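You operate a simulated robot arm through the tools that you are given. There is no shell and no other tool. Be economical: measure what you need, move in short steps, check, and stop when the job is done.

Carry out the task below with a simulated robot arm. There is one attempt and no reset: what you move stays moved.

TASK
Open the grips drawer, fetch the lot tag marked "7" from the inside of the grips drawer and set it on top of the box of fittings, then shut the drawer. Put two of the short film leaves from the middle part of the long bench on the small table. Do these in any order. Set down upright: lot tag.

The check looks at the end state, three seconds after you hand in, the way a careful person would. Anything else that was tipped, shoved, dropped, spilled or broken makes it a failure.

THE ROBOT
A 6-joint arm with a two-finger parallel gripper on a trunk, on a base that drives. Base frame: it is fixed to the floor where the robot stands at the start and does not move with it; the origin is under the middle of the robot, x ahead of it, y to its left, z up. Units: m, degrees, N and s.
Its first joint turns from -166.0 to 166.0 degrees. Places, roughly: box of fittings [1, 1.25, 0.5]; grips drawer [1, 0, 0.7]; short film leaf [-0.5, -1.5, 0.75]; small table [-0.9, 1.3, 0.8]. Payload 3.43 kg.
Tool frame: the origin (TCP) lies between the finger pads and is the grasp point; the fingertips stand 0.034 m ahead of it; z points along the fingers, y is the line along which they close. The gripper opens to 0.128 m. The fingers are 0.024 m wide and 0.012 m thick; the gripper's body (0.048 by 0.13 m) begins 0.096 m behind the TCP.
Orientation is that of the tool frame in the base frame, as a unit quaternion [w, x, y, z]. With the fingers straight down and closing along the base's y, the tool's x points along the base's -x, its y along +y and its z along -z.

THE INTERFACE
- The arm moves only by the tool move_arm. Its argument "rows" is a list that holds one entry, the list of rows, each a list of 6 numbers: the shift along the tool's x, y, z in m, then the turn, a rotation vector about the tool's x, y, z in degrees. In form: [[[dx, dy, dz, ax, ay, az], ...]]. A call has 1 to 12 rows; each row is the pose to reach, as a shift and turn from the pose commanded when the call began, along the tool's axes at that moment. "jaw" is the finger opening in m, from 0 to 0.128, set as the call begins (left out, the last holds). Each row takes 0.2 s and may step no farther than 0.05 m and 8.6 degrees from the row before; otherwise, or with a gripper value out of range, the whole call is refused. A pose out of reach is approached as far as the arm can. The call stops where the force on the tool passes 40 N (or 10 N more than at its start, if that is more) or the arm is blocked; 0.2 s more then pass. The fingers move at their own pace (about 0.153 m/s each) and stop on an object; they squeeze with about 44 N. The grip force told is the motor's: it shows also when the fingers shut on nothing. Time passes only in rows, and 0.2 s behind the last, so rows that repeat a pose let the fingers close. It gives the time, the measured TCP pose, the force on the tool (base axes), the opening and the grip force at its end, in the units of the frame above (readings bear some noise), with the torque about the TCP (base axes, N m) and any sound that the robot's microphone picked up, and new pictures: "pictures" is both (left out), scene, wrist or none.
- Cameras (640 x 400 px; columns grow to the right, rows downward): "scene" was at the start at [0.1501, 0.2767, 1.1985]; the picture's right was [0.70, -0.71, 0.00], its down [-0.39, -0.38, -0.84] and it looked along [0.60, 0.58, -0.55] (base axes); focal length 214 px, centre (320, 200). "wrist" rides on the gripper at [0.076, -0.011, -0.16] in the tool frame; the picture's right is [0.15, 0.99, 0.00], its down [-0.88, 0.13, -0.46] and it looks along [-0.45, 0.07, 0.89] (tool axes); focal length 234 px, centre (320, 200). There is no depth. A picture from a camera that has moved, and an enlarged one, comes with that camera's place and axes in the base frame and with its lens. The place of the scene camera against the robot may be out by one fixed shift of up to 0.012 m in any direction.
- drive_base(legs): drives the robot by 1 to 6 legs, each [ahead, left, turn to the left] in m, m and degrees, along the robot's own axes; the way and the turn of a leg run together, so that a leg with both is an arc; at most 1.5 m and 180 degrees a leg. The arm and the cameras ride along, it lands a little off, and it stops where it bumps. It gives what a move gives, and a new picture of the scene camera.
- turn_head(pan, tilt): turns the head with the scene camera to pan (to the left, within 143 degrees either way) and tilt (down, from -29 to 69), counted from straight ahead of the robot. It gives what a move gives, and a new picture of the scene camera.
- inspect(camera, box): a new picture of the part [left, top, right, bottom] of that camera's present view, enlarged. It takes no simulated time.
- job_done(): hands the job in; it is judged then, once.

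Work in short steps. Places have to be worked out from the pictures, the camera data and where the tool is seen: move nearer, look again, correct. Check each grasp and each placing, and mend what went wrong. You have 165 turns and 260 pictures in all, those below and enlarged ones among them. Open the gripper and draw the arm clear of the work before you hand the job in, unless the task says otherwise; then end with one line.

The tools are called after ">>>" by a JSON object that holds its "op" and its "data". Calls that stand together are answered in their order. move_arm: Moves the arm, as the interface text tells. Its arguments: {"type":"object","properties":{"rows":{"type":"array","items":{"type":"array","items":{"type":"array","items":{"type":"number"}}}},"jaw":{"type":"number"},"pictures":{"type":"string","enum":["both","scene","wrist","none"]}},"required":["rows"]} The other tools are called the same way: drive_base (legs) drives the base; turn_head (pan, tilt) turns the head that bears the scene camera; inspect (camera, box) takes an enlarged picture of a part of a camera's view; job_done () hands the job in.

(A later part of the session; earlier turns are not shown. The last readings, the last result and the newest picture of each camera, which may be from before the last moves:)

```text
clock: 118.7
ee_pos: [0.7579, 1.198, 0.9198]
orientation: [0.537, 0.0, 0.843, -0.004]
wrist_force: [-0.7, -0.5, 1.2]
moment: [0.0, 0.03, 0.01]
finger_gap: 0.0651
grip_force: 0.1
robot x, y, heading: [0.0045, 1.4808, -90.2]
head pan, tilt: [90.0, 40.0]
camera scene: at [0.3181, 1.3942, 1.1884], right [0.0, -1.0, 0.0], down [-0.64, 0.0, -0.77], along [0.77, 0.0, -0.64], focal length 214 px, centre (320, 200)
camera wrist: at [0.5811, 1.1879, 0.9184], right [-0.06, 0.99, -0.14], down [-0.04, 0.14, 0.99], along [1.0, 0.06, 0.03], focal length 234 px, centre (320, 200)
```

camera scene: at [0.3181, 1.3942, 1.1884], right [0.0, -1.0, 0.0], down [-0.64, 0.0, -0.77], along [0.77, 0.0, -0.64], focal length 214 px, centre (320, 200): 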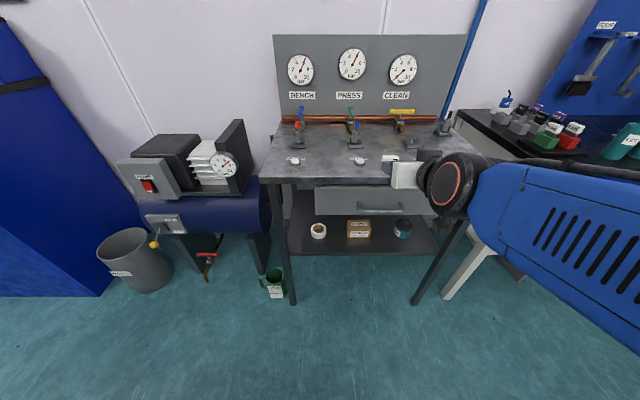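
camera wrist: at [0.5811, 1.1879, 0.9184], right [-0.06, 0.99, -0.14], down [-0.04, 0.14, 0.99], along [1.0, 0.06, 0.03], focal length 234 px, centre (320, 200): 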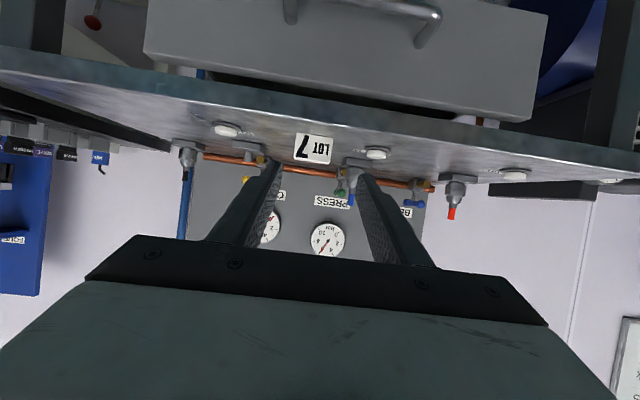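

Pitch 25° is reached precisely with no limit. The tag computes to (0.875, 1.188, 0.866). Advance around it.

>>> {"op": "move_arm", "data": {"rows": [[[-0.007, -0.009, 0.03, 0, 0, 0], [-0.007, -0.009, 0.06, 0, 0, 0], [-0.007, -0.009, 0.09, 0, 0, 0], [-0.007, -0.009, 0.111, 0, 0, 0]]]}}

>>> {"op": "inspect", "data": {"camera": "scene", "box": [340, 120, 500, 220]}}

```text
clock: 119.7
ee_pos: [0.8611, 1.1884, 0.8804]
orientation: [0.538, -0.001, 0.843, -0.004]
wrist_force: [-0.2, -0.4, -0.4]
moment: [-0.01, 0.01, 0.01]
finger_gap: 0.0652
grip_force: 0.1
robot x, y, heading: [0.0057, 1.4843, -89.8]
head pan, tilt: [90.0, 40.0]
camera scene: at [0.3181, 1.3942, 1.1884], right [0.0, -1.0, 0.0], down [-0.64, 0.0, -0.77], along [0.77, 0.0, -0.64], focal length 214 px, centre (320, 200)
camera wrist: at [0.6843, 1.1784, 0.8787], right [-0.06, 0.99, -0.14], down [-0.04, 0.14, 0.99], along [1.0, 0.06, 0.03], focal length 234 px, centre (320, 200)
```

scene: 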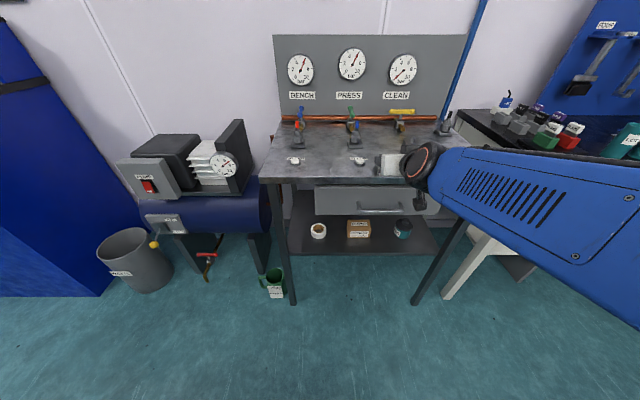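
wrist: 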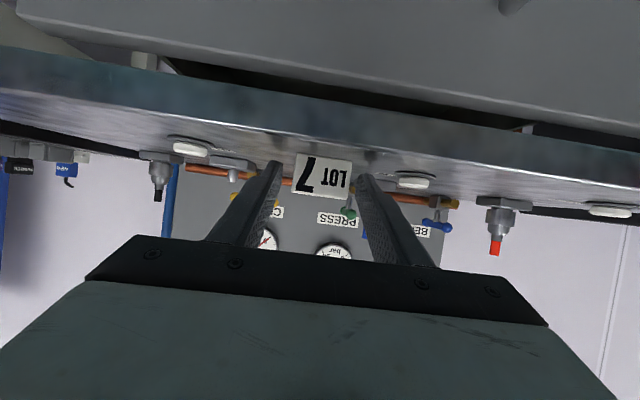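

```text
4.00 times, centred on (420, 170) of scene
camera zoom: at [0.3181, 1.3942, 1.1884], right [0.0, -1.0, 0.0], down [-0.64, 0.0, -0.77], along [0.77, 0.0, -0.64], focal length 858 px, centre (-80, 320)
```

zoom: 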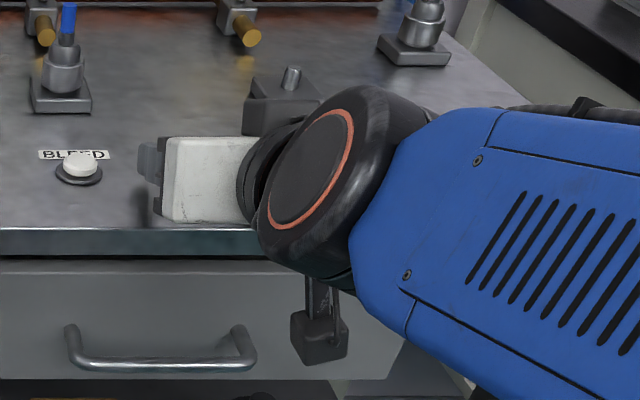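

Tag is between the fingers. Close.

>>> {"op": "move_arm", "data": {"rows": [[[0, 0, 0, 0, 0, 0], [0, 0, 0, 0, 0, 0], [0, 0, 0, 0, 0, 0]]], "jaw": 0.03, "pictures": "wrist"}}

```text
clock: 120.5
ee_pos: [0.8604, 1.1892, 0.8799]
orientation: [0.537, -0.001, 0.844, -0.003]
wrist_force: [-0.6, -0.4, 0.6]
moment: [0.01, 0.01, 0.02]
finger_gap: 0.0444
grip_force: 43.8
robot x, y, heading: [0.0075, 1.4843, -90.2]
head pan, tilt: [90.0, 40.0]
camera wrist: at [0.6845, 1.1785, 0.8784], right [-0.06, 0.99, -0.14], down [-0.04, 0.14, 0.99], along [1.0, 0.07, 0.03], focal length 234 px, centre (320, 200)
```

wrist: 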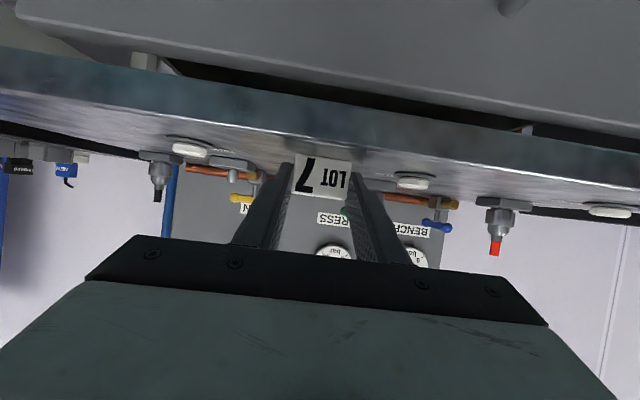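

Tag regrasped. Lift slightly and retreat in front of the table.

>>> {"op": "move_arm", "data": {"rows": [[[-0.0272, 0, -0.0127, 0, 0, 0], [-0.0103, 0, -0.049, 0, 0, 0], [0.0066, 0, -0.0852, 0, 0, 0], [0.0236, 0, -0.1215, 0, 0, 0], [0.0405, 0, -0.1577, 0, 0, 0], [0.0574, 0, -0.194, 0, 0, 0]]], "pictures": "wrist"}}

```text
clock: 121.9
ee_pos: [0.6606, 1.19, 0.9084]
orientation: [0.537, -0.001, 0.844, -0.004]
wrist_force: [0.1, -0.8, -0.9]
moment: [0.02, -0.01, -0.02]
finger_gap: 0.0444
grip_force: 43.9
robot x, y, heading: [0.0047, 1.4779, -90.1]
head pan, tilt: [90.0, 40.0]
camera wrist: at [0.4844, 1.1787, 0.9076], right [-0.06, 0.99, -0.14], down [-0.04, 0.14, 0.99], along [1.0, 0.07, 0.03], focal length 234 px, centre (320, 200)
```

wrist: 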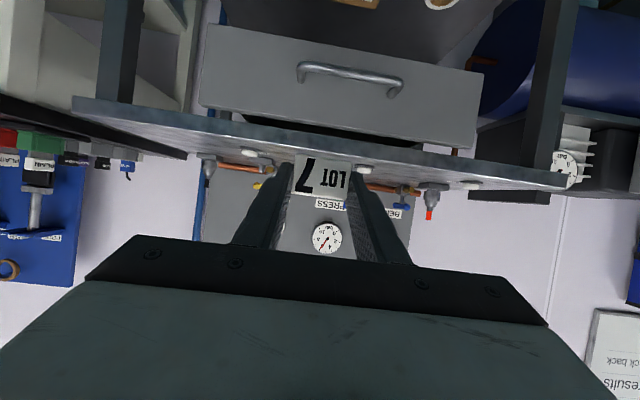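

Now lower to z≈0.60 in front of the table.

>>> {"op": "move_arm", "data": {"rows": [[[0.028, 0.003, 0.04, 0, 0, 0], [0.069, 0.006, 0.059, 0, 0, 0], [0.11, 0.009, 0.078, 0, 0, 0], [0.15, 0.013, 0.097, 0, 0, 0], [0.191, 0.016, 0.116, 0, 0, 0], [0.232, 0.019, 0.135, 0, 0, 0], [0.268, 0.022, 0.152, 0, 0, 0]]]}}

```text
clock: 123.5
ee_pos: [0.6807, 1.155, 0.6035]
orientation: [0.536, -0.029, 0.844, 0.009]
wrist_force: [-0.2, -0.1, -0.2]
moment: [-0.01, 0.01, 0.0]
finger_gap: 0.0446
grip_force: 44.2
out of reach, approached as far as the arm can: row 1, 2, 3, 4, 5, 6, 7
robot x, y, heading: [0.0068, 1.4806, -90.2]
head pan, tilt: [90.0, 40.0]
camera scene: at [0.318, 1.3942, 1.1884], right [0.0, -1.0, 0.0], down [-0.64, 0.0, -0.77], along [0.77, 0.0, -0.64], focal length 214 px, centre (320, 200)
camera wrist: at [0.5055, 1.1332, 0.6042], right [-0.12, 0.98, -0.15], down [-0.05, 0.14, 0.99], along [0.99, 0.13, 0.03], focal length 234 px, centre (320, 200)
```

scene: 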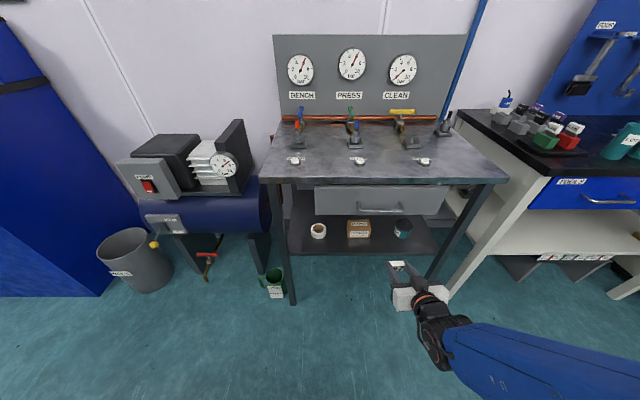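
wrist: 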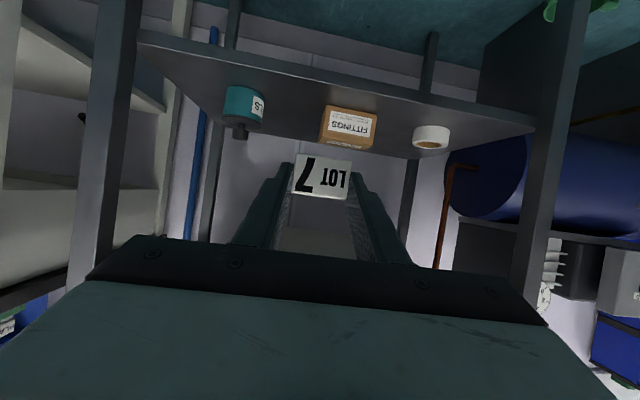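

Low pose works with small yaw/lateral error. Move forward a bit while correcting y and yaw.

>>> {"op": "move_arm", "data": {"rows": [[[-0.012, 0.017, 0.025, 0.9, 0, 0.4], [-0.024, 0.035, 0.05, 1.8, 0, 0.9], [-0.036, 0.052, 0.075, 2.7, 0, 1.3]]]}}

```text
clock: 124.3
ee_pos: [0.7588, 1.1643, 0.6073]
orientation: [0.534, -0.042, 0.844, 0.005]
wrist_force: [-0.3, 0.7, -0.6]
moment: [0.0, 0.03, 0.01]
finger_gap: 0.0444
grip_force: 44.4
out of reach, approached as far as the arm can: row 1, 2, 3
robot x, y, heading: [0.0115, 1.4806, -90.3]
head pan, tilt: [90.0, 40.0]
camera scene: at [0.3182, 1.3941, 1.1883], right [0.0, -1.0, 0.0], down [-0.64, 0.0, -0.77], along [0.77, 0.0, -0.64], focal length 214 px, centre (320, 200)
camera wrist: at [0.5826, 1.1392, 0.6069], right [-0.14, 0.98, -0.17], down [-0.05, 0.16, 0.99], along [0.99, 0.15, 0.02], focal length 234 px, centre (320, 200)
```

scene: 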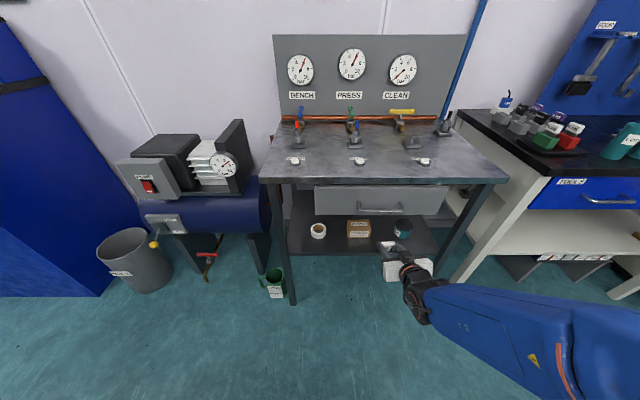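
wrist: 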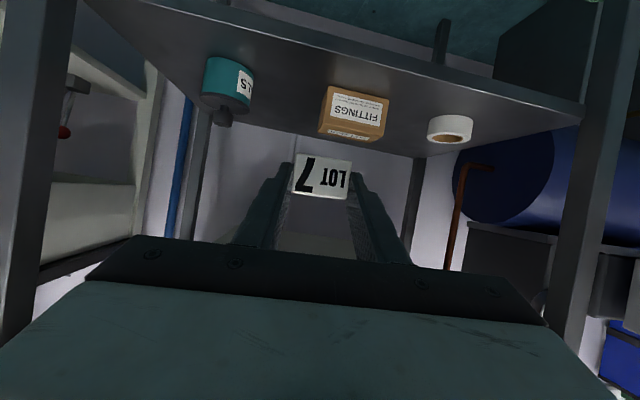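

x is reached but y falls short (~0.05) with a slight yaw; I correct y using the base (back 0.047).

>>> {"op": "drive_base", "data": {"legs": [[-0.047, 0, 0]]}}

>>> {"op": "inspect", "data": {"camera": "wrist", "box": [180, 40, 500, 240]}}

```text
clock: 125.2
ee_pos: [0.7584, 1.2127, 0.6061]
orientation: [0.535, -0.043, 0.844, 0.006]
wrist_force: [1.0, 0.3, -0.7]
moment: [-0.02, 0.05, -0.01]
finger_gap: 0.0443
grip_force: 44.2
robot x, y, heading: [0.0055, 1.5286, -89.9]
head pan, tilt: [90.0, 40.0]
camera scene: at [0.3184, 1.4413, 1.1883], right [0.0, -1.0, 0.0], down [-0.64, 0.0, -0.77], along [0.77, 0.0, -0.64], focal length 214 px, centre (320, 200)
```

scene: 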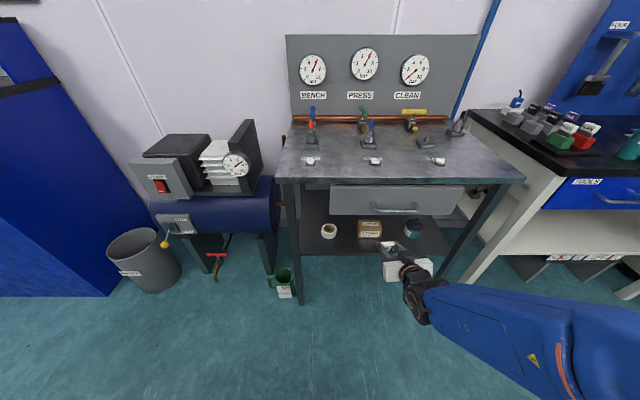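

```text
2.00 times, centred on (340, 140) of wrist
camera zoom: at [0.5828, 1.1867, 0.6068], right [-0.14, 0.98, -0.17], down [-0.05, 0.16, 0.99], along [0.99, 0.15, 0.02], focal length 468 px, centre (280, 320)
```

zoom: 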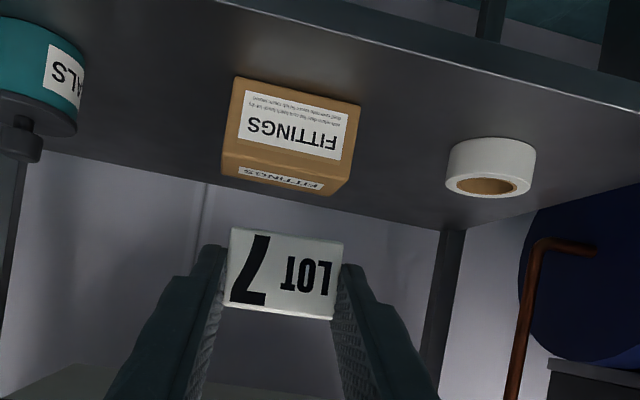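

Box measured at centre ≈(0.972, 1.222), top z≈0.50. Advance most of the way under the drawer at z≈0.57.

>>> {"op": "move_arm", "data": {"rows": [[[-0.014, -0.001, 0.045, 0, 0, 0], [-0.025, -0.003, 0.09, 0, 0, 0], [-0.032, -0.004, 0.13, 0, 0, 0]]]}}

```text
clock: 126.0
ee_pos: [0.8892, 1.2164, 0.5795]
orientation: [0.535, -0.043, 0.844, 0.006]
wrist_force: [-0.1, -0.5, 0.0]
moment: [0.02, 0.06, 0.03]
finger_gap: 0.0445
grip_force: 44.2
robot x, y, heading: [0.0058, 1.5247, -90.2]
head pan, tilt: [90.0, 40.0]
camera scene: at [0.3181, 1.4412, 1.1884], right [0.0, -1.0, 0.0], down [-0.64, 0.0, -0.77], along [0.77, 0.0, -0.64], focal length 214 px, centre (320, 200)
camera wrist: at [0.7137, 1.1917, 0.5801], right [-0.14, 0.98, -0.17], down [-0.05, 0.16, 0.99], along [0.99, 0.15, 0.02], focal length 234 px, centre (320, 200)
```

scene: 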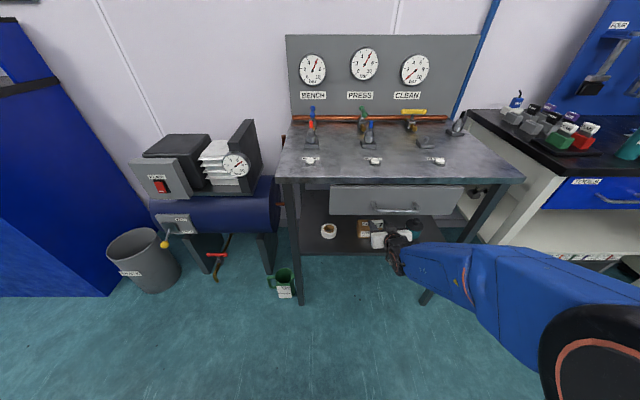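
wrist: 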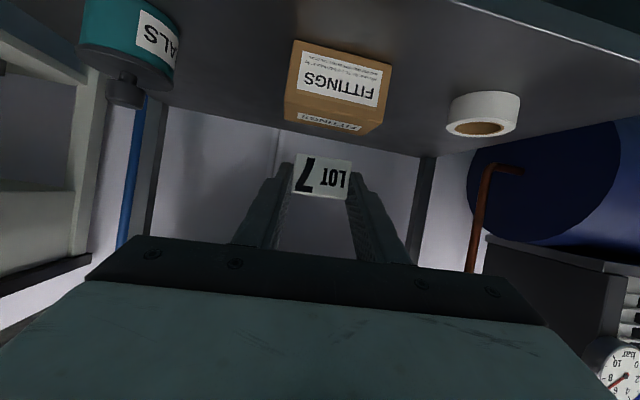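

Now precise. Advance over the box with yaw correction.

>>> {"op": "move_arm", "data": {"rows": [[[-0.001, 0.001, 0.036, 1.6, -0.1, 1.9], [-0.0036, 0.0018, 0.0717, 3.2, -0.2, 3.8]]]}}

>>> {"op": "inspect", "data": {"camera": "scene", "box": [300, 170, 500, 295]}}

```text
clock: 126.6
ee_pos: [0.9513, 1.194, 0.5496]
orientation: [0.533, -0.007, 0.846, 0.011]
wrist_force: [-0.3, -0.5, -0.3]
moment: [0.0, 0.07, 0.02]
finger_gap: 0.0445
grip_force: 43.8
out of reach, approached as far as the arm can: row 1, 2
robot x, y, heading: [0.0058, 1.5269, -90.1]
head pan, tilt: [90.0, 40.0]
camera scene: at [0.3182, 1.4413, 1.1884], right [0.0, -1.0, 0.0], down [-0.64, 0.0, -0.77], along [0.77, 0.0, -0.64], focal length 214 px, centre (320, 200)
camera wrist: at [0.7752, 1.1791, 0.5498], right [-0.09, 0.99, -0.12], down [-0.04, 0.12, 0.99], along [1.0, 0.09, 0.03], focal length 234 px, centre (320, 200)
```

scene: 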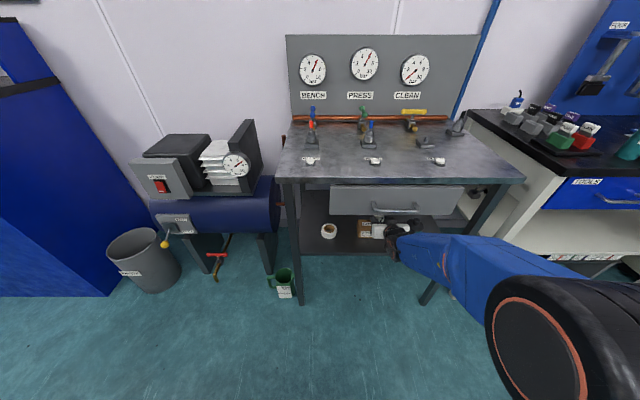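
wrist: 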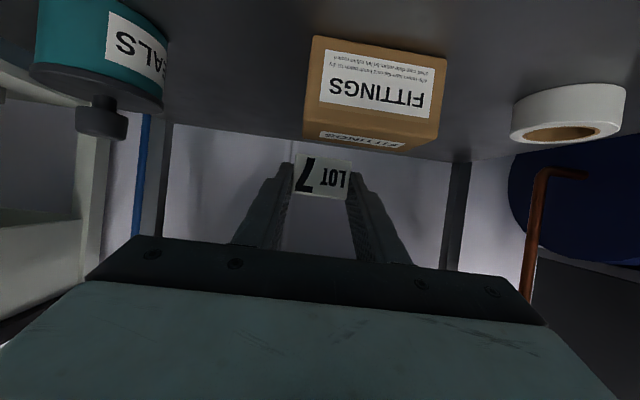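

```text
3.20 times, centred on (400, 232) of scene
camera zoom: at [0.3182, 1.4413, 1.1884], right [0.0, -1.0, 0.0], down [-0.64, 0.0, -0.77], along [0.77, 0.0, -0.64], focal length 686 px, centre (64, 96)
```

zoom: 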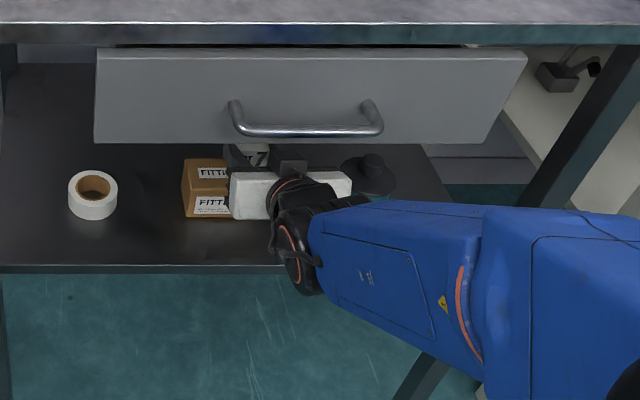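

Yaw is corrected, but y is short by ~0.031. Raise 1 cm, then use the base to shift +y.

>>> {"op": "move_arm", "data": {"rows": [[[-0.009, 0, -0.004, 0, 0, 0]]], "pictures": "none"}}

>>> {"op": "drive_base", "data": {"legs": [[-0.031, 0, 0]]}}

>>> {"op": "inspect", "data": {"camera": "wrist", "box": [200, 20, 520, 220]}}

```text
clock: 127.0
ee_pos: [0.9531, 1.1876, 0.5614]
orientation: [0.534, -0.005, 0.845, 0.007]
wrist_force: [0.4, 0.4, -0.4]
moment: [-0.04, 0.0, 0.0]
finger_gap: 0.0443
grip_force: 44.0
out of reach, approached as far as the arm can: row 1
robot x, y, heading: [0.0109, 1.5289, -90.2]
head pan, tilt: [90.0, 40.0]
```

```text
clock: 127.9
ee_pos: [0.9526, 1.2185, 0.5618]
orientation: [0.534, -0.005, 0.845, 0.008]
wrist_force: [-0.2, -0.1, -0.2]
moment: [-0.02, 0.0, 0.01]
finger_gap: 0.0445
grip_force: 44.2
robot x, y, heading: [0.0097, 1.561, -89.8]
head pan, tilt: [90.0, 40.0]
camera scene: at [0.3185, 1.4724, 1.1883], right [0.0, -1.0, 0.0], down [-0.64, 0.0, -0.77], along [0.77, 0.0, -0.64], focal length 214 px, centre (320, 200)
```

scene: 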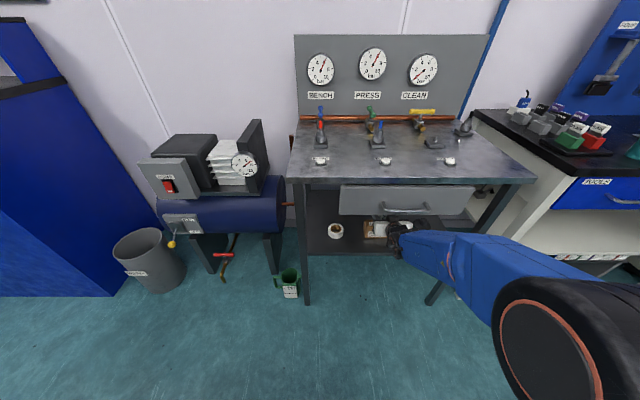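

```text
2.00 times, centred on (360, 120) of wrist
camera zoom: at [0.7769, 1.2046, 0.5613], right [-0.08, 0.99, -0.13], down [-0.04, 0.12, 0.99], along [1.0, 0.08, 0.03], focal length 468 px, centre (240, 360)
```

zoom: 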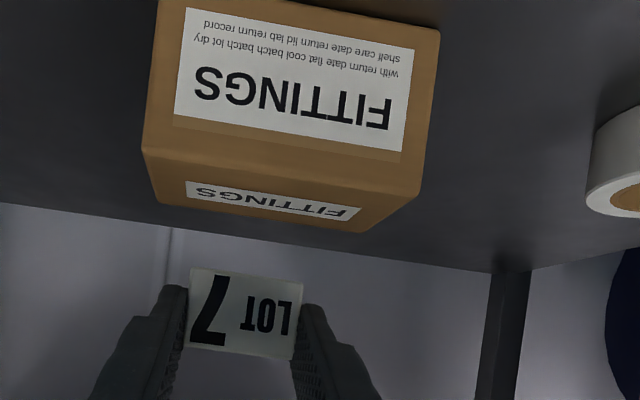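

Tag is above the box (about 1 cm right of its centre, well inside). Lower gently until contact.

>>> {"op": "move_arm", "data": {"rows": [[[0.0072, 0, 0.0034, 0, 0, 0], [0.0109, 0, 0.0051, 0, 0, 0], [0.0145, 0, 0.0068, 0, 0, 0]]], "pictures": "wrist"}}

>>> {"op": "inspect", "data": {"camera": "wrist", "box": [200, 20, 520, 220]}}

```text
clock: 128.7
ee_pos: [0.9539, 1.218, 0.5456]
orientation: [0.535, -0.006, 0.845, 0.009]
wrist_force: [0.1, -0.3, 0.6]
moment: [0.01, -0.02, -0.03]
finger_gap: 0.0442
grip_force: 44.1
robot x, y, heading: [0.005, 1.5581, -89.9]
head pan, tilt: [90.0, 40.0]
camera wrist: at [0.7771, 1.2036, 0.5456], right [-0.08, 0.99, -0.12], down [-0.04, 0.12, 0.99], along [1.0, 0.08, 0.03], focal length 234 px, centre (320, 200)
```

wrist: 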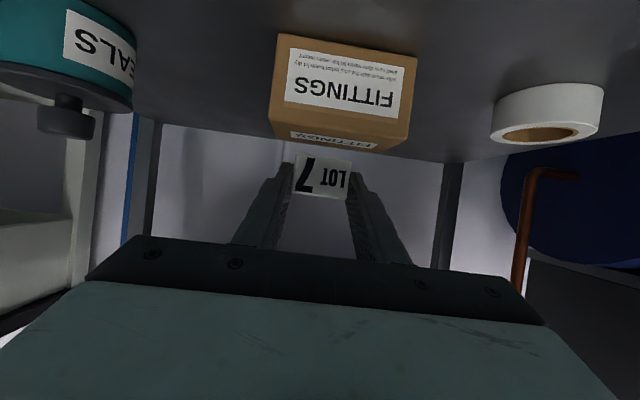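

```text
2.00 times, centred on (360, 120) of wrist
camera zoom: at [0.7771, 1.2036, 0.5456], right [-0.08, 0.99, -0.12], down [-0.04, 0.12, 0.99], along [1.0, 0.08, 0.03], focal length 468 px, centre (240, 360)
```

zoom: 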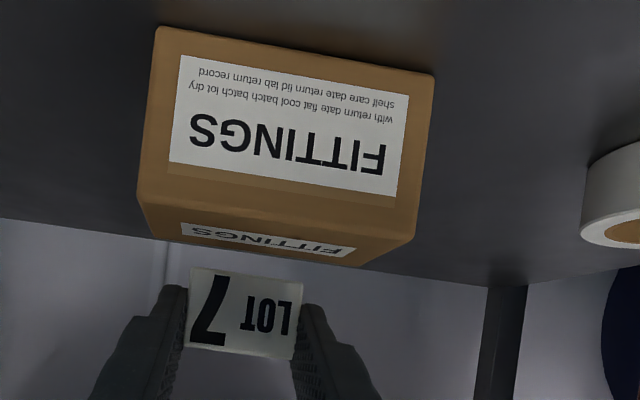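

Still ~15 mm above the box top. Continue lowering.

>>> {"op": "move_arm", "data": {"rows": [[[0.0072, 0.003, 0.0034, 0, 0, 0], [0.0109, 0.005, 0.0051, 0, 0, 0], [0.0136, 0.006, 0.0063, 0, 0, 0], [0.0163, 0.006, 0.0076, 0, 0, 0]]], "pictures": "wrist"}}

>>> {"op": "inspect", "data": {"camera": "wrist", "box": [200, 20, 520, 220]}}

```text
clock: 129.7
ee_pos: [0.9535, 1.2219, 0.5294]
orientation: [0.534, -0.008, 0.846, 0.012]
wrist_force: [-1.0, 0.7, 7.4]
moment: [-0.15, -0.14, 0.02]
finger_gap: 0.0445
grip_force: 44.0
out of reach, approached as far as the arm can: row 4
robot x, y, heading: [0.0074, 1.5638, -90.1]
head pan, tilt: [90.0, 40.0]
camera wrist: at [0.778, 1.2063, 0.5299], right [-0.09, 0.99, -0.12], down [-0.04, 0.12, 0.99], along [1.0, 0.09, 0.03], focal length 234 px, centre (320, 200)
```

wrist: 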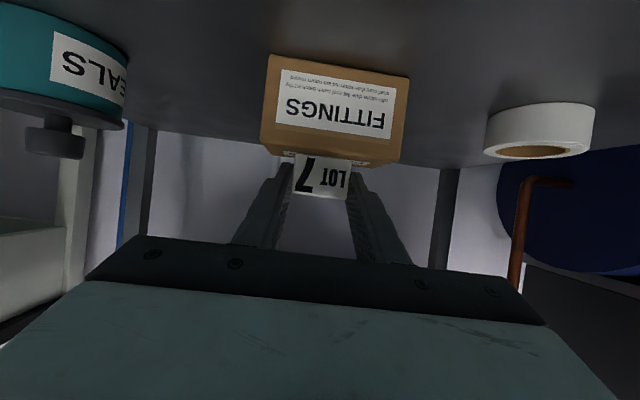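

```text
2.00 times, centred on (360, 120) of wrist
camera zoom: at [0.778, 1.2063, 0.5299], right [-0.09, 0.99, -0.12], down [-0.04, 0.12, 0.99], along [1.0, 0.09, 0.03], focal length 468 px, centre (240, 360)
```

zoom: 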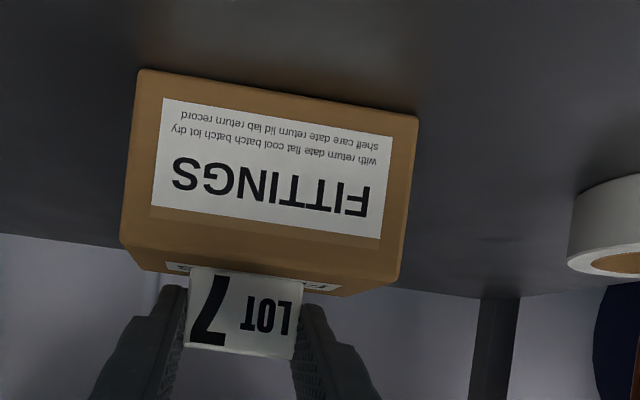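

Contact felt (7 N); tag rests on the box. Release and back out along the tool axis.

>>> {"op": "move_arm", "data": {"rows": [[[0, 0, 0, 0, 0, 0], [0, 0, 0, 0, 0, 0], [0, 0, -0.02, 0, 0, 0], [0, 0, -0.05, 0, 0, 0], [0.01, 0, -0.09, 0, 0, 0], [0.025, 0, -0.13, 0, 0, 0]]], "jaw": 0.062}}

>>> {"op": "inspect", "data": {"camera": "wrist", "box": [180, 20, 500, 220]}}

```text
clock: 131.1
ee_pos: [0.8272, 1.2127, 0.5626]
orientation: [0.533, -0.008, 0.846, 0.013]
wrist_force: [-0.4, -0.9, 0.4]
moment: [0.02, -0.02, -0.01]
finger_gap: 0.062
grip_force: 0.1
out of reach, approached as far as the arm can: row 5, 6
robot x, y, heading: [0.0062, 1.5587, -90.0]
head pan, tilt: [90.0, 40.0]
camera scene: at [0.3187, 1.4725, 1.1883], right [0.0, -1.0, 0.0], down [-0.64, 0.0, -0.77], along [0.77, 0.0, -0.64], focal length 214 px, centre (320, 200)
camera wrist: at [0.6505, 1.1968, 0.5641], right [-0.09, 0.99, -0.12], down [-0.03, 0.12, 0.99], along [1.0, 0.09, 0.02], focal length 234 px, centre (320, 200)
```

scene: 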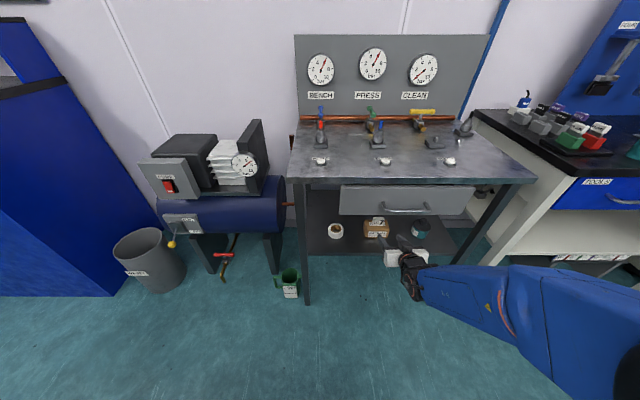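
wrist: 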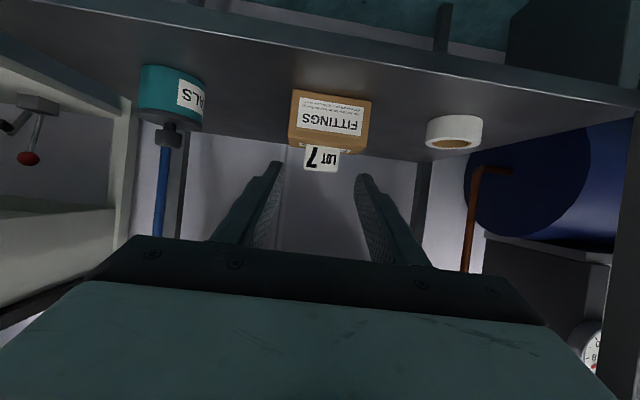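

```text
2.00 times, centred on (340, 120) of wrist
camera zoom: at [0.6505, 1.1968, 0.5641], right [-0.09, 0.99, -0.12], down [-0.03, 0.12, 0.99], along [1.0, 0.09, 0.02], focal length 468 px, centre (280, 360)
```

zoom: 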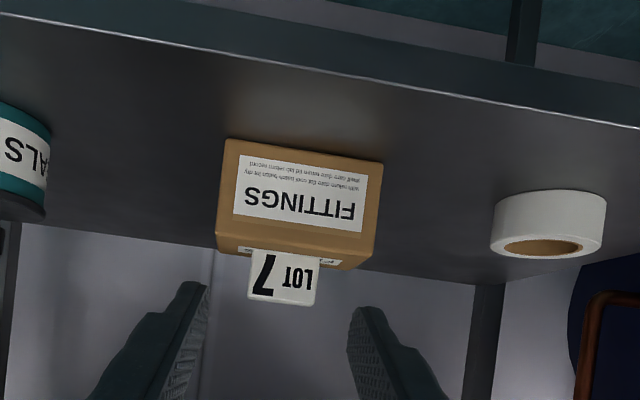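

LOT 7 stands upright on the box of fittings. Back out, then raise in front of the table.

>>> {"op": "move_arm", "data": {"rows": [[[0.021, 0, -0.045, 0, 0, 0], [0.042, 0, -0.09, 0, 0, 0], [0.063, 0, -0.136, 0, 0, 0], [0.023, 0, -0.155, 0, 0, 0], [-0.017, 0, -0.174, 0, 0, 0], [-0.058, 0, -0.193, 0, 0, 0], [-0.1, 0, -0.212, 0, 0, 0], [-0.141, 0, -0.231, 0, 0, 0], [-0.182, 0, -0.25, 0, 0, 0], [-0.223, 0, -0.269, 0, 0, 0], [-0.264, 0, -0.288, 0, 0, 0]]], "pictures": "scene"}}

```text
refused: row 3 steps farther than a row can; nothing moved
```

Reissue with smaller steps.

>>> {"op": "move_arm", "data": {"rows": [[[0.021, 0, -0.044, 0, 0, 0], [0.042, 0, -0.088, 0, 0, 0], [0.062, 0, -0.13, 0, 0, 0], [0.022, 0, -0.149, 0, 0, 0], [-0.018, 0, -0.168, 0, 0, 0], [-0.058, 0, -0.187, 0, 0, 0], [-0.098, 0, -0.206, 0, 0, 0], [-0.138, 0, -0.225, 0, 0, 0], [-0.178, 0, -0.244, 0, 0, 0], [-0.218, 0, -0.263, 0, 0, 0], [-0.258, 0, -0.282, 0, 0, 0]]], "pictures": "scene"}}

```text
clock: 133.5
ee_pos: [0.6832, 1.2067, 0.9174]
orientation: [0.535, -0.003, 0.845, 0.007]
wrist_force: [0.2, -0.3, -0.1]
moment: [-0.01, -0.01, 0.03]
finger_gap: 0.0621
grip_force: 0.1
out of reach, approached as far as the arm can: row 1, 2, 3
robot x, y, heading: [0.0067, 1.5584, -90.1]
head pan, tilt: [90.0, 40.0]
camera scene: at [0.3185, 1.4723, 1.1883], right [0.0, -1.0, 0.0], down [-0.64, 0.0, -0.77], along [0.77, 0.0, -0.64], focal length 214 px, centre (320, 200)
```

scene: 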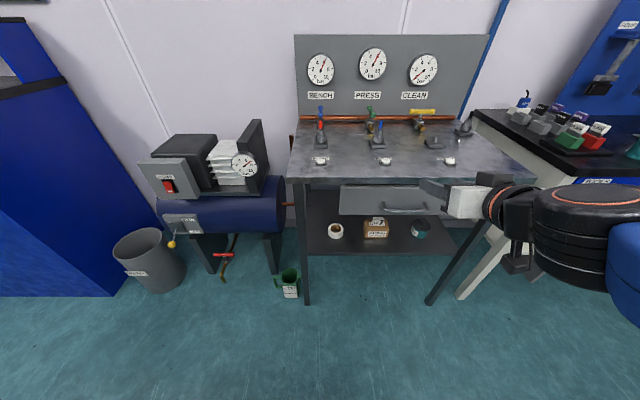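

Next, close the drawer: keep this arm pose and drive along -y until the gripper is opposite the GRIPS drawer (passing above it).

>>> {"op": "drive_base", "data": {"legs": [[0, -0.06, 0], [1.1, 0, 0]]}}

```text
clock: 139.7
ee_pos: [0.6188, 0.0916, 0.9176]
orientation: [0.535, -0.003, 0.845, 0.006]
wrist_force: [-0.5, -0.3, 0.5]
moment: [0.0, -0.04, 0.0]
finger_gap: 0.0617
grip_force: 0.0
robot x, y, heading: [-0.0566, 0.4488, -90.2]
head pan, tilt: [90.0, 40.0]
camera scene: at [0.255, 0.3591, 1.1884], right [0.0, -1.0, 0.0], down [-0.64, 0.0, -0.77], along [0.77, 0.0, -0.64], focal length 214 px, centre (320, 200)
```

scene: 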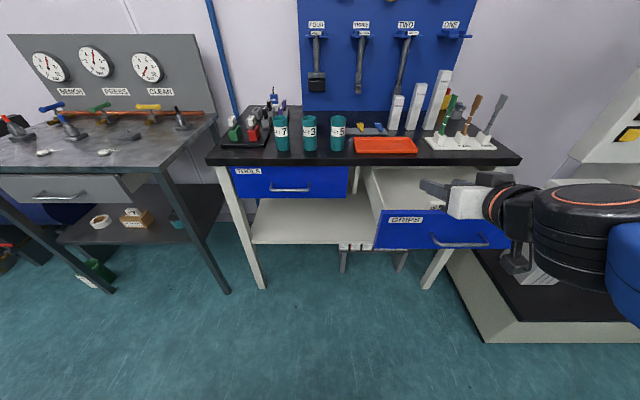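

Close the jaw, pull the tool back in front of the drawer, and lower to z≈0.765.

>>> {"op": "move_arm", "data": {"rows": [[[0.019, 0, -0.041, 0, 0, 0], [0.038, 0, -0.081, 0, 0, 0], [0.074, 0, -0.064, 0, 0, 0], [0.11, 0, -0.047, 0, 0, 0], [0.147, 0, -0.03, 0, 0, 0], [0.176, 0, -0.017, 0, 0, 0]]], "jaw": 0.0}}

```text
clock: 141.1
ee_pos: [0.5259, 0.0939, 0.7657]
orientation: [0.535, -0.003, 0.845, 0.006]
wrist_force: [-0.4, 0.3, 0.5]
moment: [-0.01, 0.01, 0.01]
finger_gap: 0.0
grip_force: 33.4
robot x, y, heading: [-0.0539, 0.4485, -90.2]
head pan, tilt: [90.0, 40.0]
camera scene: at [0.2548, 0.3591, 1.1884], right [0.0, -1.0, 0.0], down [-0.64, 0.0, -0.77], along [0.77, 0.0, -0.64], focal length 214 px, centre (320, 200)
camera wrist: at [0.351, 0.0797, 0.766], right [-0.07, 0.99, -0.13], down [-0.04, 0.12, 0.99], along [1.0, 0.08, 0.03], focal length 234 px, centre (320, 200)
```

scene: 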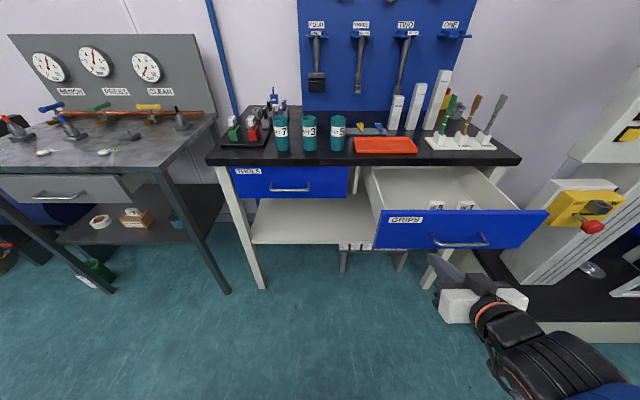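
wrist: 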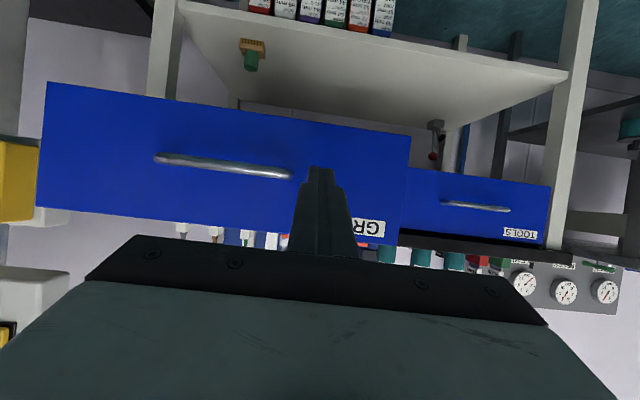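

The fingertips are just beside the handle end. Push slowly along +x.

>>> {"op": "move_arm", "data": {"rows": [[[-0.01, 0.007, 0.022, 0, 0, 0], [-0.02, 0.007, 0.043, 0, 0, 0], [-0.028, 0.007, 0.06, 0, 0, 0], [-0.036, 0.007, 0.077, 0, 0, 0], [-0.045, 0.007, 0.096, 0, 0, 0], [-0.053, 0.007, 0.114, 0, 0, 0], [-0.062, 0.007, 0.133, 0, 0, 0], [-0.071, 0.007, 0.152, 0, 0, 0], [-0.08, 0.007, 0.171, 0, 0, 0], [-0.089, 0.007, 0.19, 0, 0, 0]]]}}

```text
clock: 143.3
ee_pos: [0.737, 0.1014, 0.765]
orientation: [0.535, -0.003, 0.845, 0.006]
wrist_force: [-0.6, 0.1, 0.5]
moment: [-0.03, 0.03, 0.01]
finger_gap: 0.0001
grip_force: 33.4
robot x, y, heading: [-0.0562, 0.4446, -90.5]
head pan, tilt: [90.0, 40.0]
camera scene: at [0.255, 0.3591, 1.1884], right [0.0, -1.0, 0.0], down [-0.64, 0.0, -0.77], along [0.77, 0.0, -0.64], focal length 214 px, centre (320, 200)
camera wrist: at [0.561, 0.0887, 0.7656], right [-0.07, 0.99, -0.12], down [-0.04, 0.12, 0.99], along [1.0, 0.08, 0.03], focal length 234 px, centre (320, 200)
```

scene: 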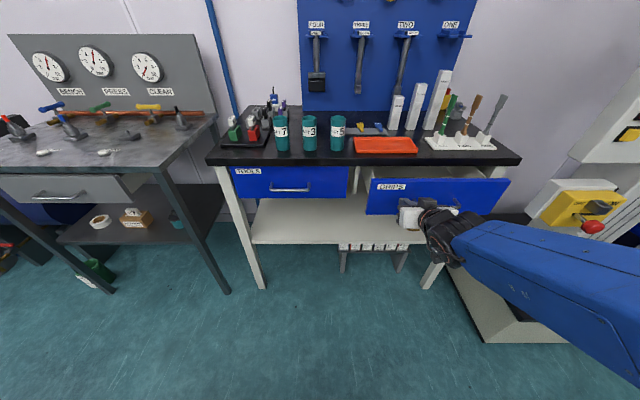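
wrist: 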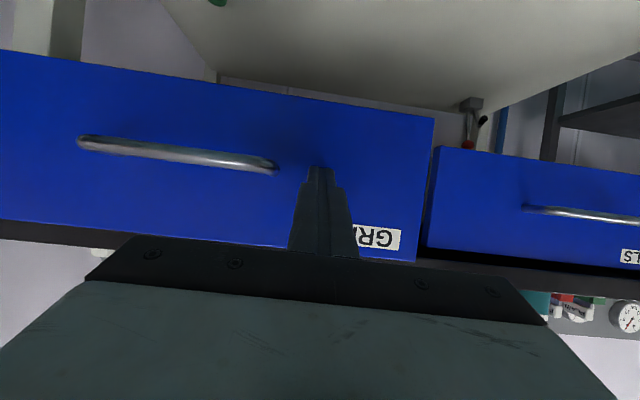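

The drawer is sliding in with little force. Push the remaining ~0.1 m until it stops.

>>> {"op": "move_arm", "data": {"rows": [[[-0.008, 0, 0.017, 0, 0, 0], [-0.016, 0, 0.034, 0, 0, 0], [-0.024, 0, 0.051, 0, 0, 0], [-0.031, 0, 0.066, 0, 0, 0], [-0.036, 0, 0.077, 0, 0, 0], [-0.041, 0, 0.088, 0, 0, 0], [-0.045, 0, 0.097, 0, 0, 0], [-0.049, 0, 0.106, 0, 0, 0]]]}}

```text
clock: 144.8
ee_pos: [0.8285, 0.1024, 0.7643]
orientation: [0.534, -0.002, 0.846, 0.005]
wrist_force: [-26.6, 3.9, 9.1]
moment: [-0.07, -0.27, 0.14]
finger_gap: 0.0
grip_force: 32.8
robot x, y, heading: [-0.0582, 0.4468, -90.1]
head pan, tilt: [90.0, 40.0]
stopped in row 7: the force on the tool passed its limit (the readings are from after the stop); the commanded pose is now the measured one
camera scene: at [0.2533, 0.3593, 1.1887], right [0.0, -1.0, 0.0], down [-0.64, 0.0, -0.77], along [0.77, 0.0, -0.64], focal length 214 px, centre (320, 200)
camera wrist: at [0.6523, 0.0894, 0.765], right [-0.07, 0.99, -0.13], down [-0.03, 0.12, 0.99], along [1.0, 0.08, 0.02], focal length 234 px, centre (320, 200)
```

scene: 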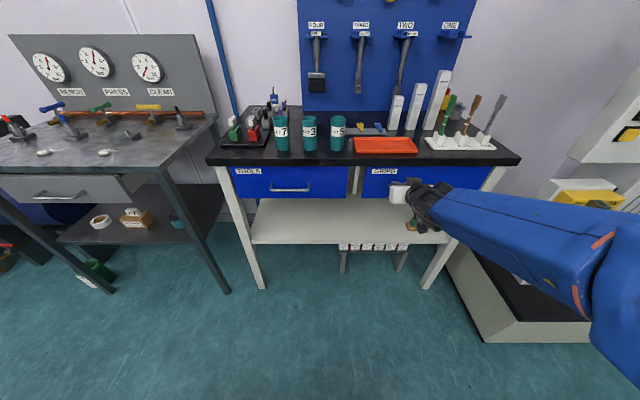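
wrist: 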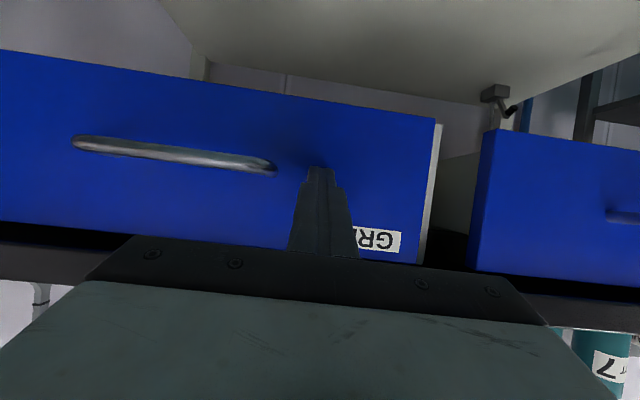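

Drawer hit its stop (TCP x 0.8285 as expected). Retract and verify it is flush.

>>> {"op": "move_arm", "data": {"rows": [[[0.019, 0, -0.041, 0, 0, 0], [0.038, 0, -0.082, 0, 0, 0], [0.057, 0, -0.122, 0, 0, 0], [0.076, 0, -0.163, 0, 0, 0], [0.04, 0, -0.18, 0, 0, 0], [0, 0, -0.2, 0, 0, 0], [-0.04, 0, -0.22, 0, 0, 0], [-0.08, 0, -0.24, 0, 0, 0]]], "pictures": "scene"}}

>>> {"op": "inspect", "data": {"camera": "scene", "box": [200, 120, 540, 260]}}

```text
clock: 146.6
ee_pos: [0.6482, 0.0985, 0.9385]
orientation: [0.533, 0.001, 0.846, 0.007]
wrist_force: [-0.1, -0.5, -1.3]
moment: [-0.02, -0.07, 0.04]
finger_gap: 0.0
grip_force: 32.8
robot x, y, heading: [-0.0568, 0.4469, -90.4]
head pan, tilt: [90.0, 40.0]
camera scene: at [0.2548, 0.359, 1.1883], right [0.0, -1.0, 0.0], down [-0.64, 0.0, -0.77], along [0.77, 0.0, -0.64], focal length 214 px, centre (320, 200)
```

scene: 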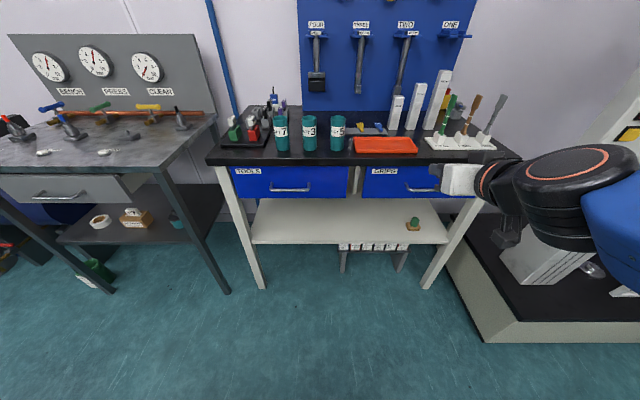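

```text
1.88 times, centred on (370, 190) of scene
camera zoom: at [0.2548, 0.359, 1.1883], right [0.0, -1.0, 0.0], down [-0.64, 0.0, -0.77], along [0.77, 0.0, -0.64], focal length 404 px, centre (226, 219)
```

zoom: 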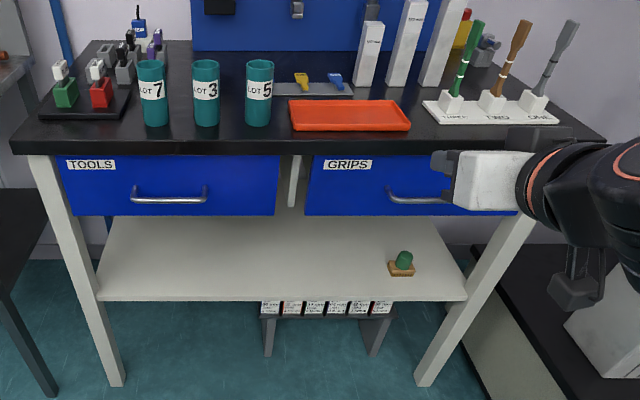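

Drawer is shut flush. Now pitch the tool back to straight down, for travel.

>>> {"op": "move_arm", "data": {"rows": [[[0.035, 0, -0.0025, 0, 8.1, 0], [0.07, 0, -0.01, 0, 16.2, 0], [0.103, 0, -0.022, 0, 24.3, 0], [0.134, 0, -0.039, 0, 32.4, 0], [0.162, 0, -0.06, 0, 40.5, 0], [0.187, 0, -0.085, 0, 48.6, 0], [0.209, 0, -0.113, 0, 56.7, 0], [0.226, 0, -0.143, 0, 64.6, 0]]], "jaw": 0.06, "pictures": "none"}}

>>> {"op": "turn_head", "data": {"pan": -15, "tilt": 25}}

>>> {"op": "inspect", "data": {"camera": "scene", "box": [160, 80, 640, 300]}}

```text
clock: 148.3
ee_pos: [0.4214, 0.0968, 0.7953]
orientation: [-0.004, -0.006, 1.0, 0.003]
wrist_force: [-0.2, 0.2, 0.1]
moment: [-0.02, -0.02, -0.02]
finger_gap: 0.0601
grip_force: 0.0
robot x, y, heading: [-0.0592, 0.443, -90.0]
head pan, tilt: [90.0, 40.0]
```

```text
clock: 150.2
ee_pos: [0.422, 0.0989, 0.7961]
orientation: [-0.002, -0.004, 1.0, 0.003]
wrist_force: [1.3, -0.9, -0.2]
moment: [-0.03, -0.03, -0.02]
finger_gap: 0.0602
grip_force: 0.2
robot x, y, heading: [-0.0583, 0.4456, -90.3]
head pan, tilt: [-15.0, 25.0]
camera scene: at [0.1455, 0.2705, 1.2117], right [-0.96, 0.26, 0.0], down [0.11, 0.41, -0.91], along [-0.24, -0.87, -0.42], focal length 214 px, centre (320, 200)
```

scene: 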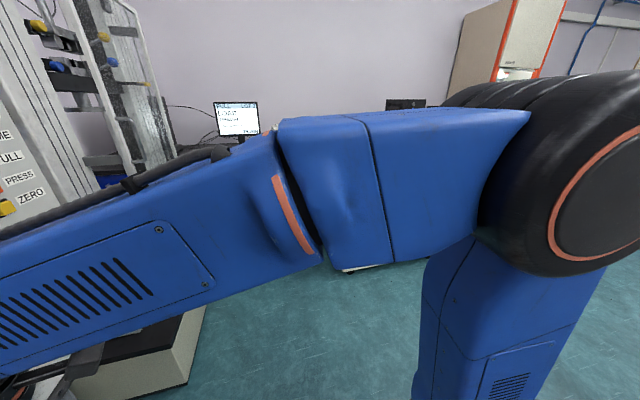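

```text
1.33 times, centred on (400, 190) of scene
camera zoom: at [0.1455, 0.2705, 1.2117], right [-0.96, 0.26, 0.0], down [0.11, 0.41, -0.91], along [-0.24, -0.87, -0.42], focal length 286 px, centre (213, 213)
```

zoom: 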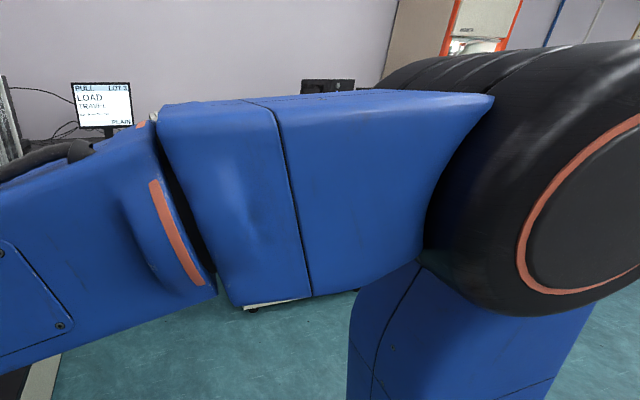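

View is blocked by the arm. I'll retract/raise the arm and swing it to point ahead (towards -y).

>>> {"op": "move_arm", "data": {"rows": [[[0.03, 0, -0.03, 0, 0, 0], [0.06, 0, -0.06, 0, 0, 0], [0.09, 0, -0.09, 0, 0, 0], [0.12, 0, -0.12, 0, 0, 0], [0.14, 0.03, -0.15, 0, 0, 0]]], "pictures": "none"}}

```text
clock: 151.4
ee_pos: [0.283, 0.1245, 0.9466]
orientation: [-0.003, -0.005, 1.0, 0.004]
wrist_force: [0.2, -0.2, -0.4]
moment: [-0.01, 0.02, 0.02]
finger_gap: 0.0601
grip_force: 0.1
robot x, y, heading: [-0.056, 0.4453, -90.2]
head pan, tilt: [-15.0, 25.0]
```

>>> {"op": "move_arm", "data": {"rows": [[[0.0067, -0.0484, 0, 0, 0, 7.2], [0.0189, -0.0956, 0, 0, 0, 14.4], [0.036, -0.1413, 0, 0, 0, 21.6], [0.058, -0.1848, 0, 0, 0, 28.8], [0.0846, -0.2257, 0, 0, 0, 36], [0.1154, -0.2635, 0, 0, 0, 43.2], [0.1502, -0.2978, 0, 0, 0, 50.4], [0.1884, -0.3281, 0, 0, 0, 57.6], [0.2297, -0.3541, 0, 0, 0, 64.8], [0.2735, -0.3755, 0, 0, 0, 72], [0.3194, -0.392, 0, 0, 0, 79.2], [0.3668, -0.4034, 0, 0, 0, 86.4]]], "pictures": "none"}}

>>> {"op": "turn_head", "data": {"pan": 15, "tilt": 25}}

```text
clock: 154.0
ee_pos: [-0.0811, -0.2812, 0.9474]
orientation: [-0.004, 0.681, 0.732, 0.001]
wrist_force: [0.4, 0.1, 0.0]
moment: [0.02, 0.02, 0.01]
finger_gap: 0.06
grip_force: 0.1
robot x, y, heading: [-0.057, 0.4457, -90.2]
head pan, tilt: [-15.0, 25.0]
```

```text
clock: 154.9
ee_pos: [-0.0816, -0.2818, 0.9473]
orientation: [-0.004, 0.681, 0.732, 0.001]
wrist_force: [-0.7, 0.3, 0.3]
moment: [-0.01, -0.01, -0.01]
finger_gap: 0.0602
grip_force: 0.1
robot x, y, heading: [-0.0567, 0.4461, -90.3]
head pan, tilt: [15.0, 25.0]
camera scene: at [0.1929, 0.2703, 1.2117], right [-0.97, -0.25, 0.0], down [-0.11, 0.41, -0.91], along [0.23, -0.88, -0.42], focal length 214 px, centre (320, 200)
```

scene: 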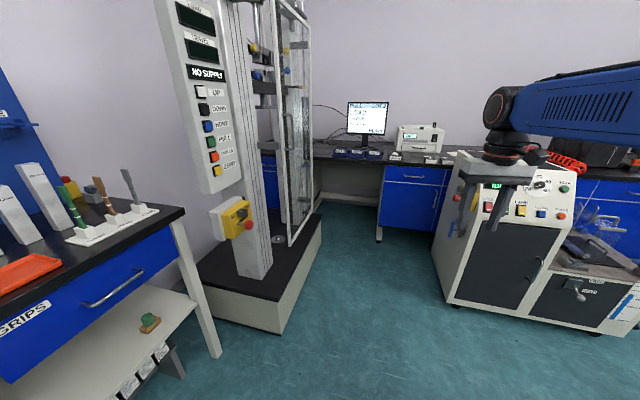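

Zoom in on the bench near the "OFF" box.

>>> {"op": "inspect", "data": {"camera": "scene", "box": [320, 120, 560, 200]}}

```text
2.67 times, centred on (440, 160) of scene
camera zoom: at [0.1929, 0.2703, 1.2117], right [-0.97, -0.25, 0.0], down [-0.11, 0.41, -0.91], along [0.23, -0.88, -0.42], focal length 572 px, centre (0, 307)
```

zoom: 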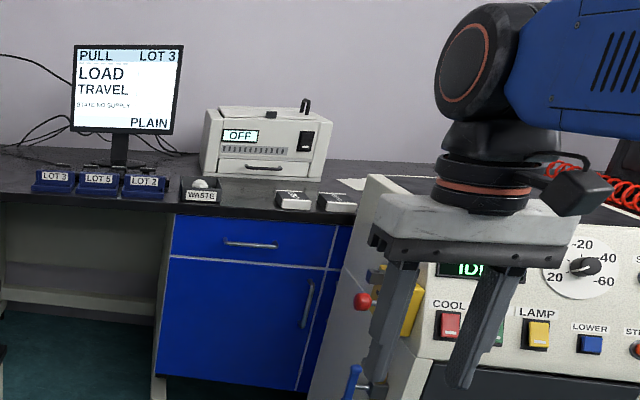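

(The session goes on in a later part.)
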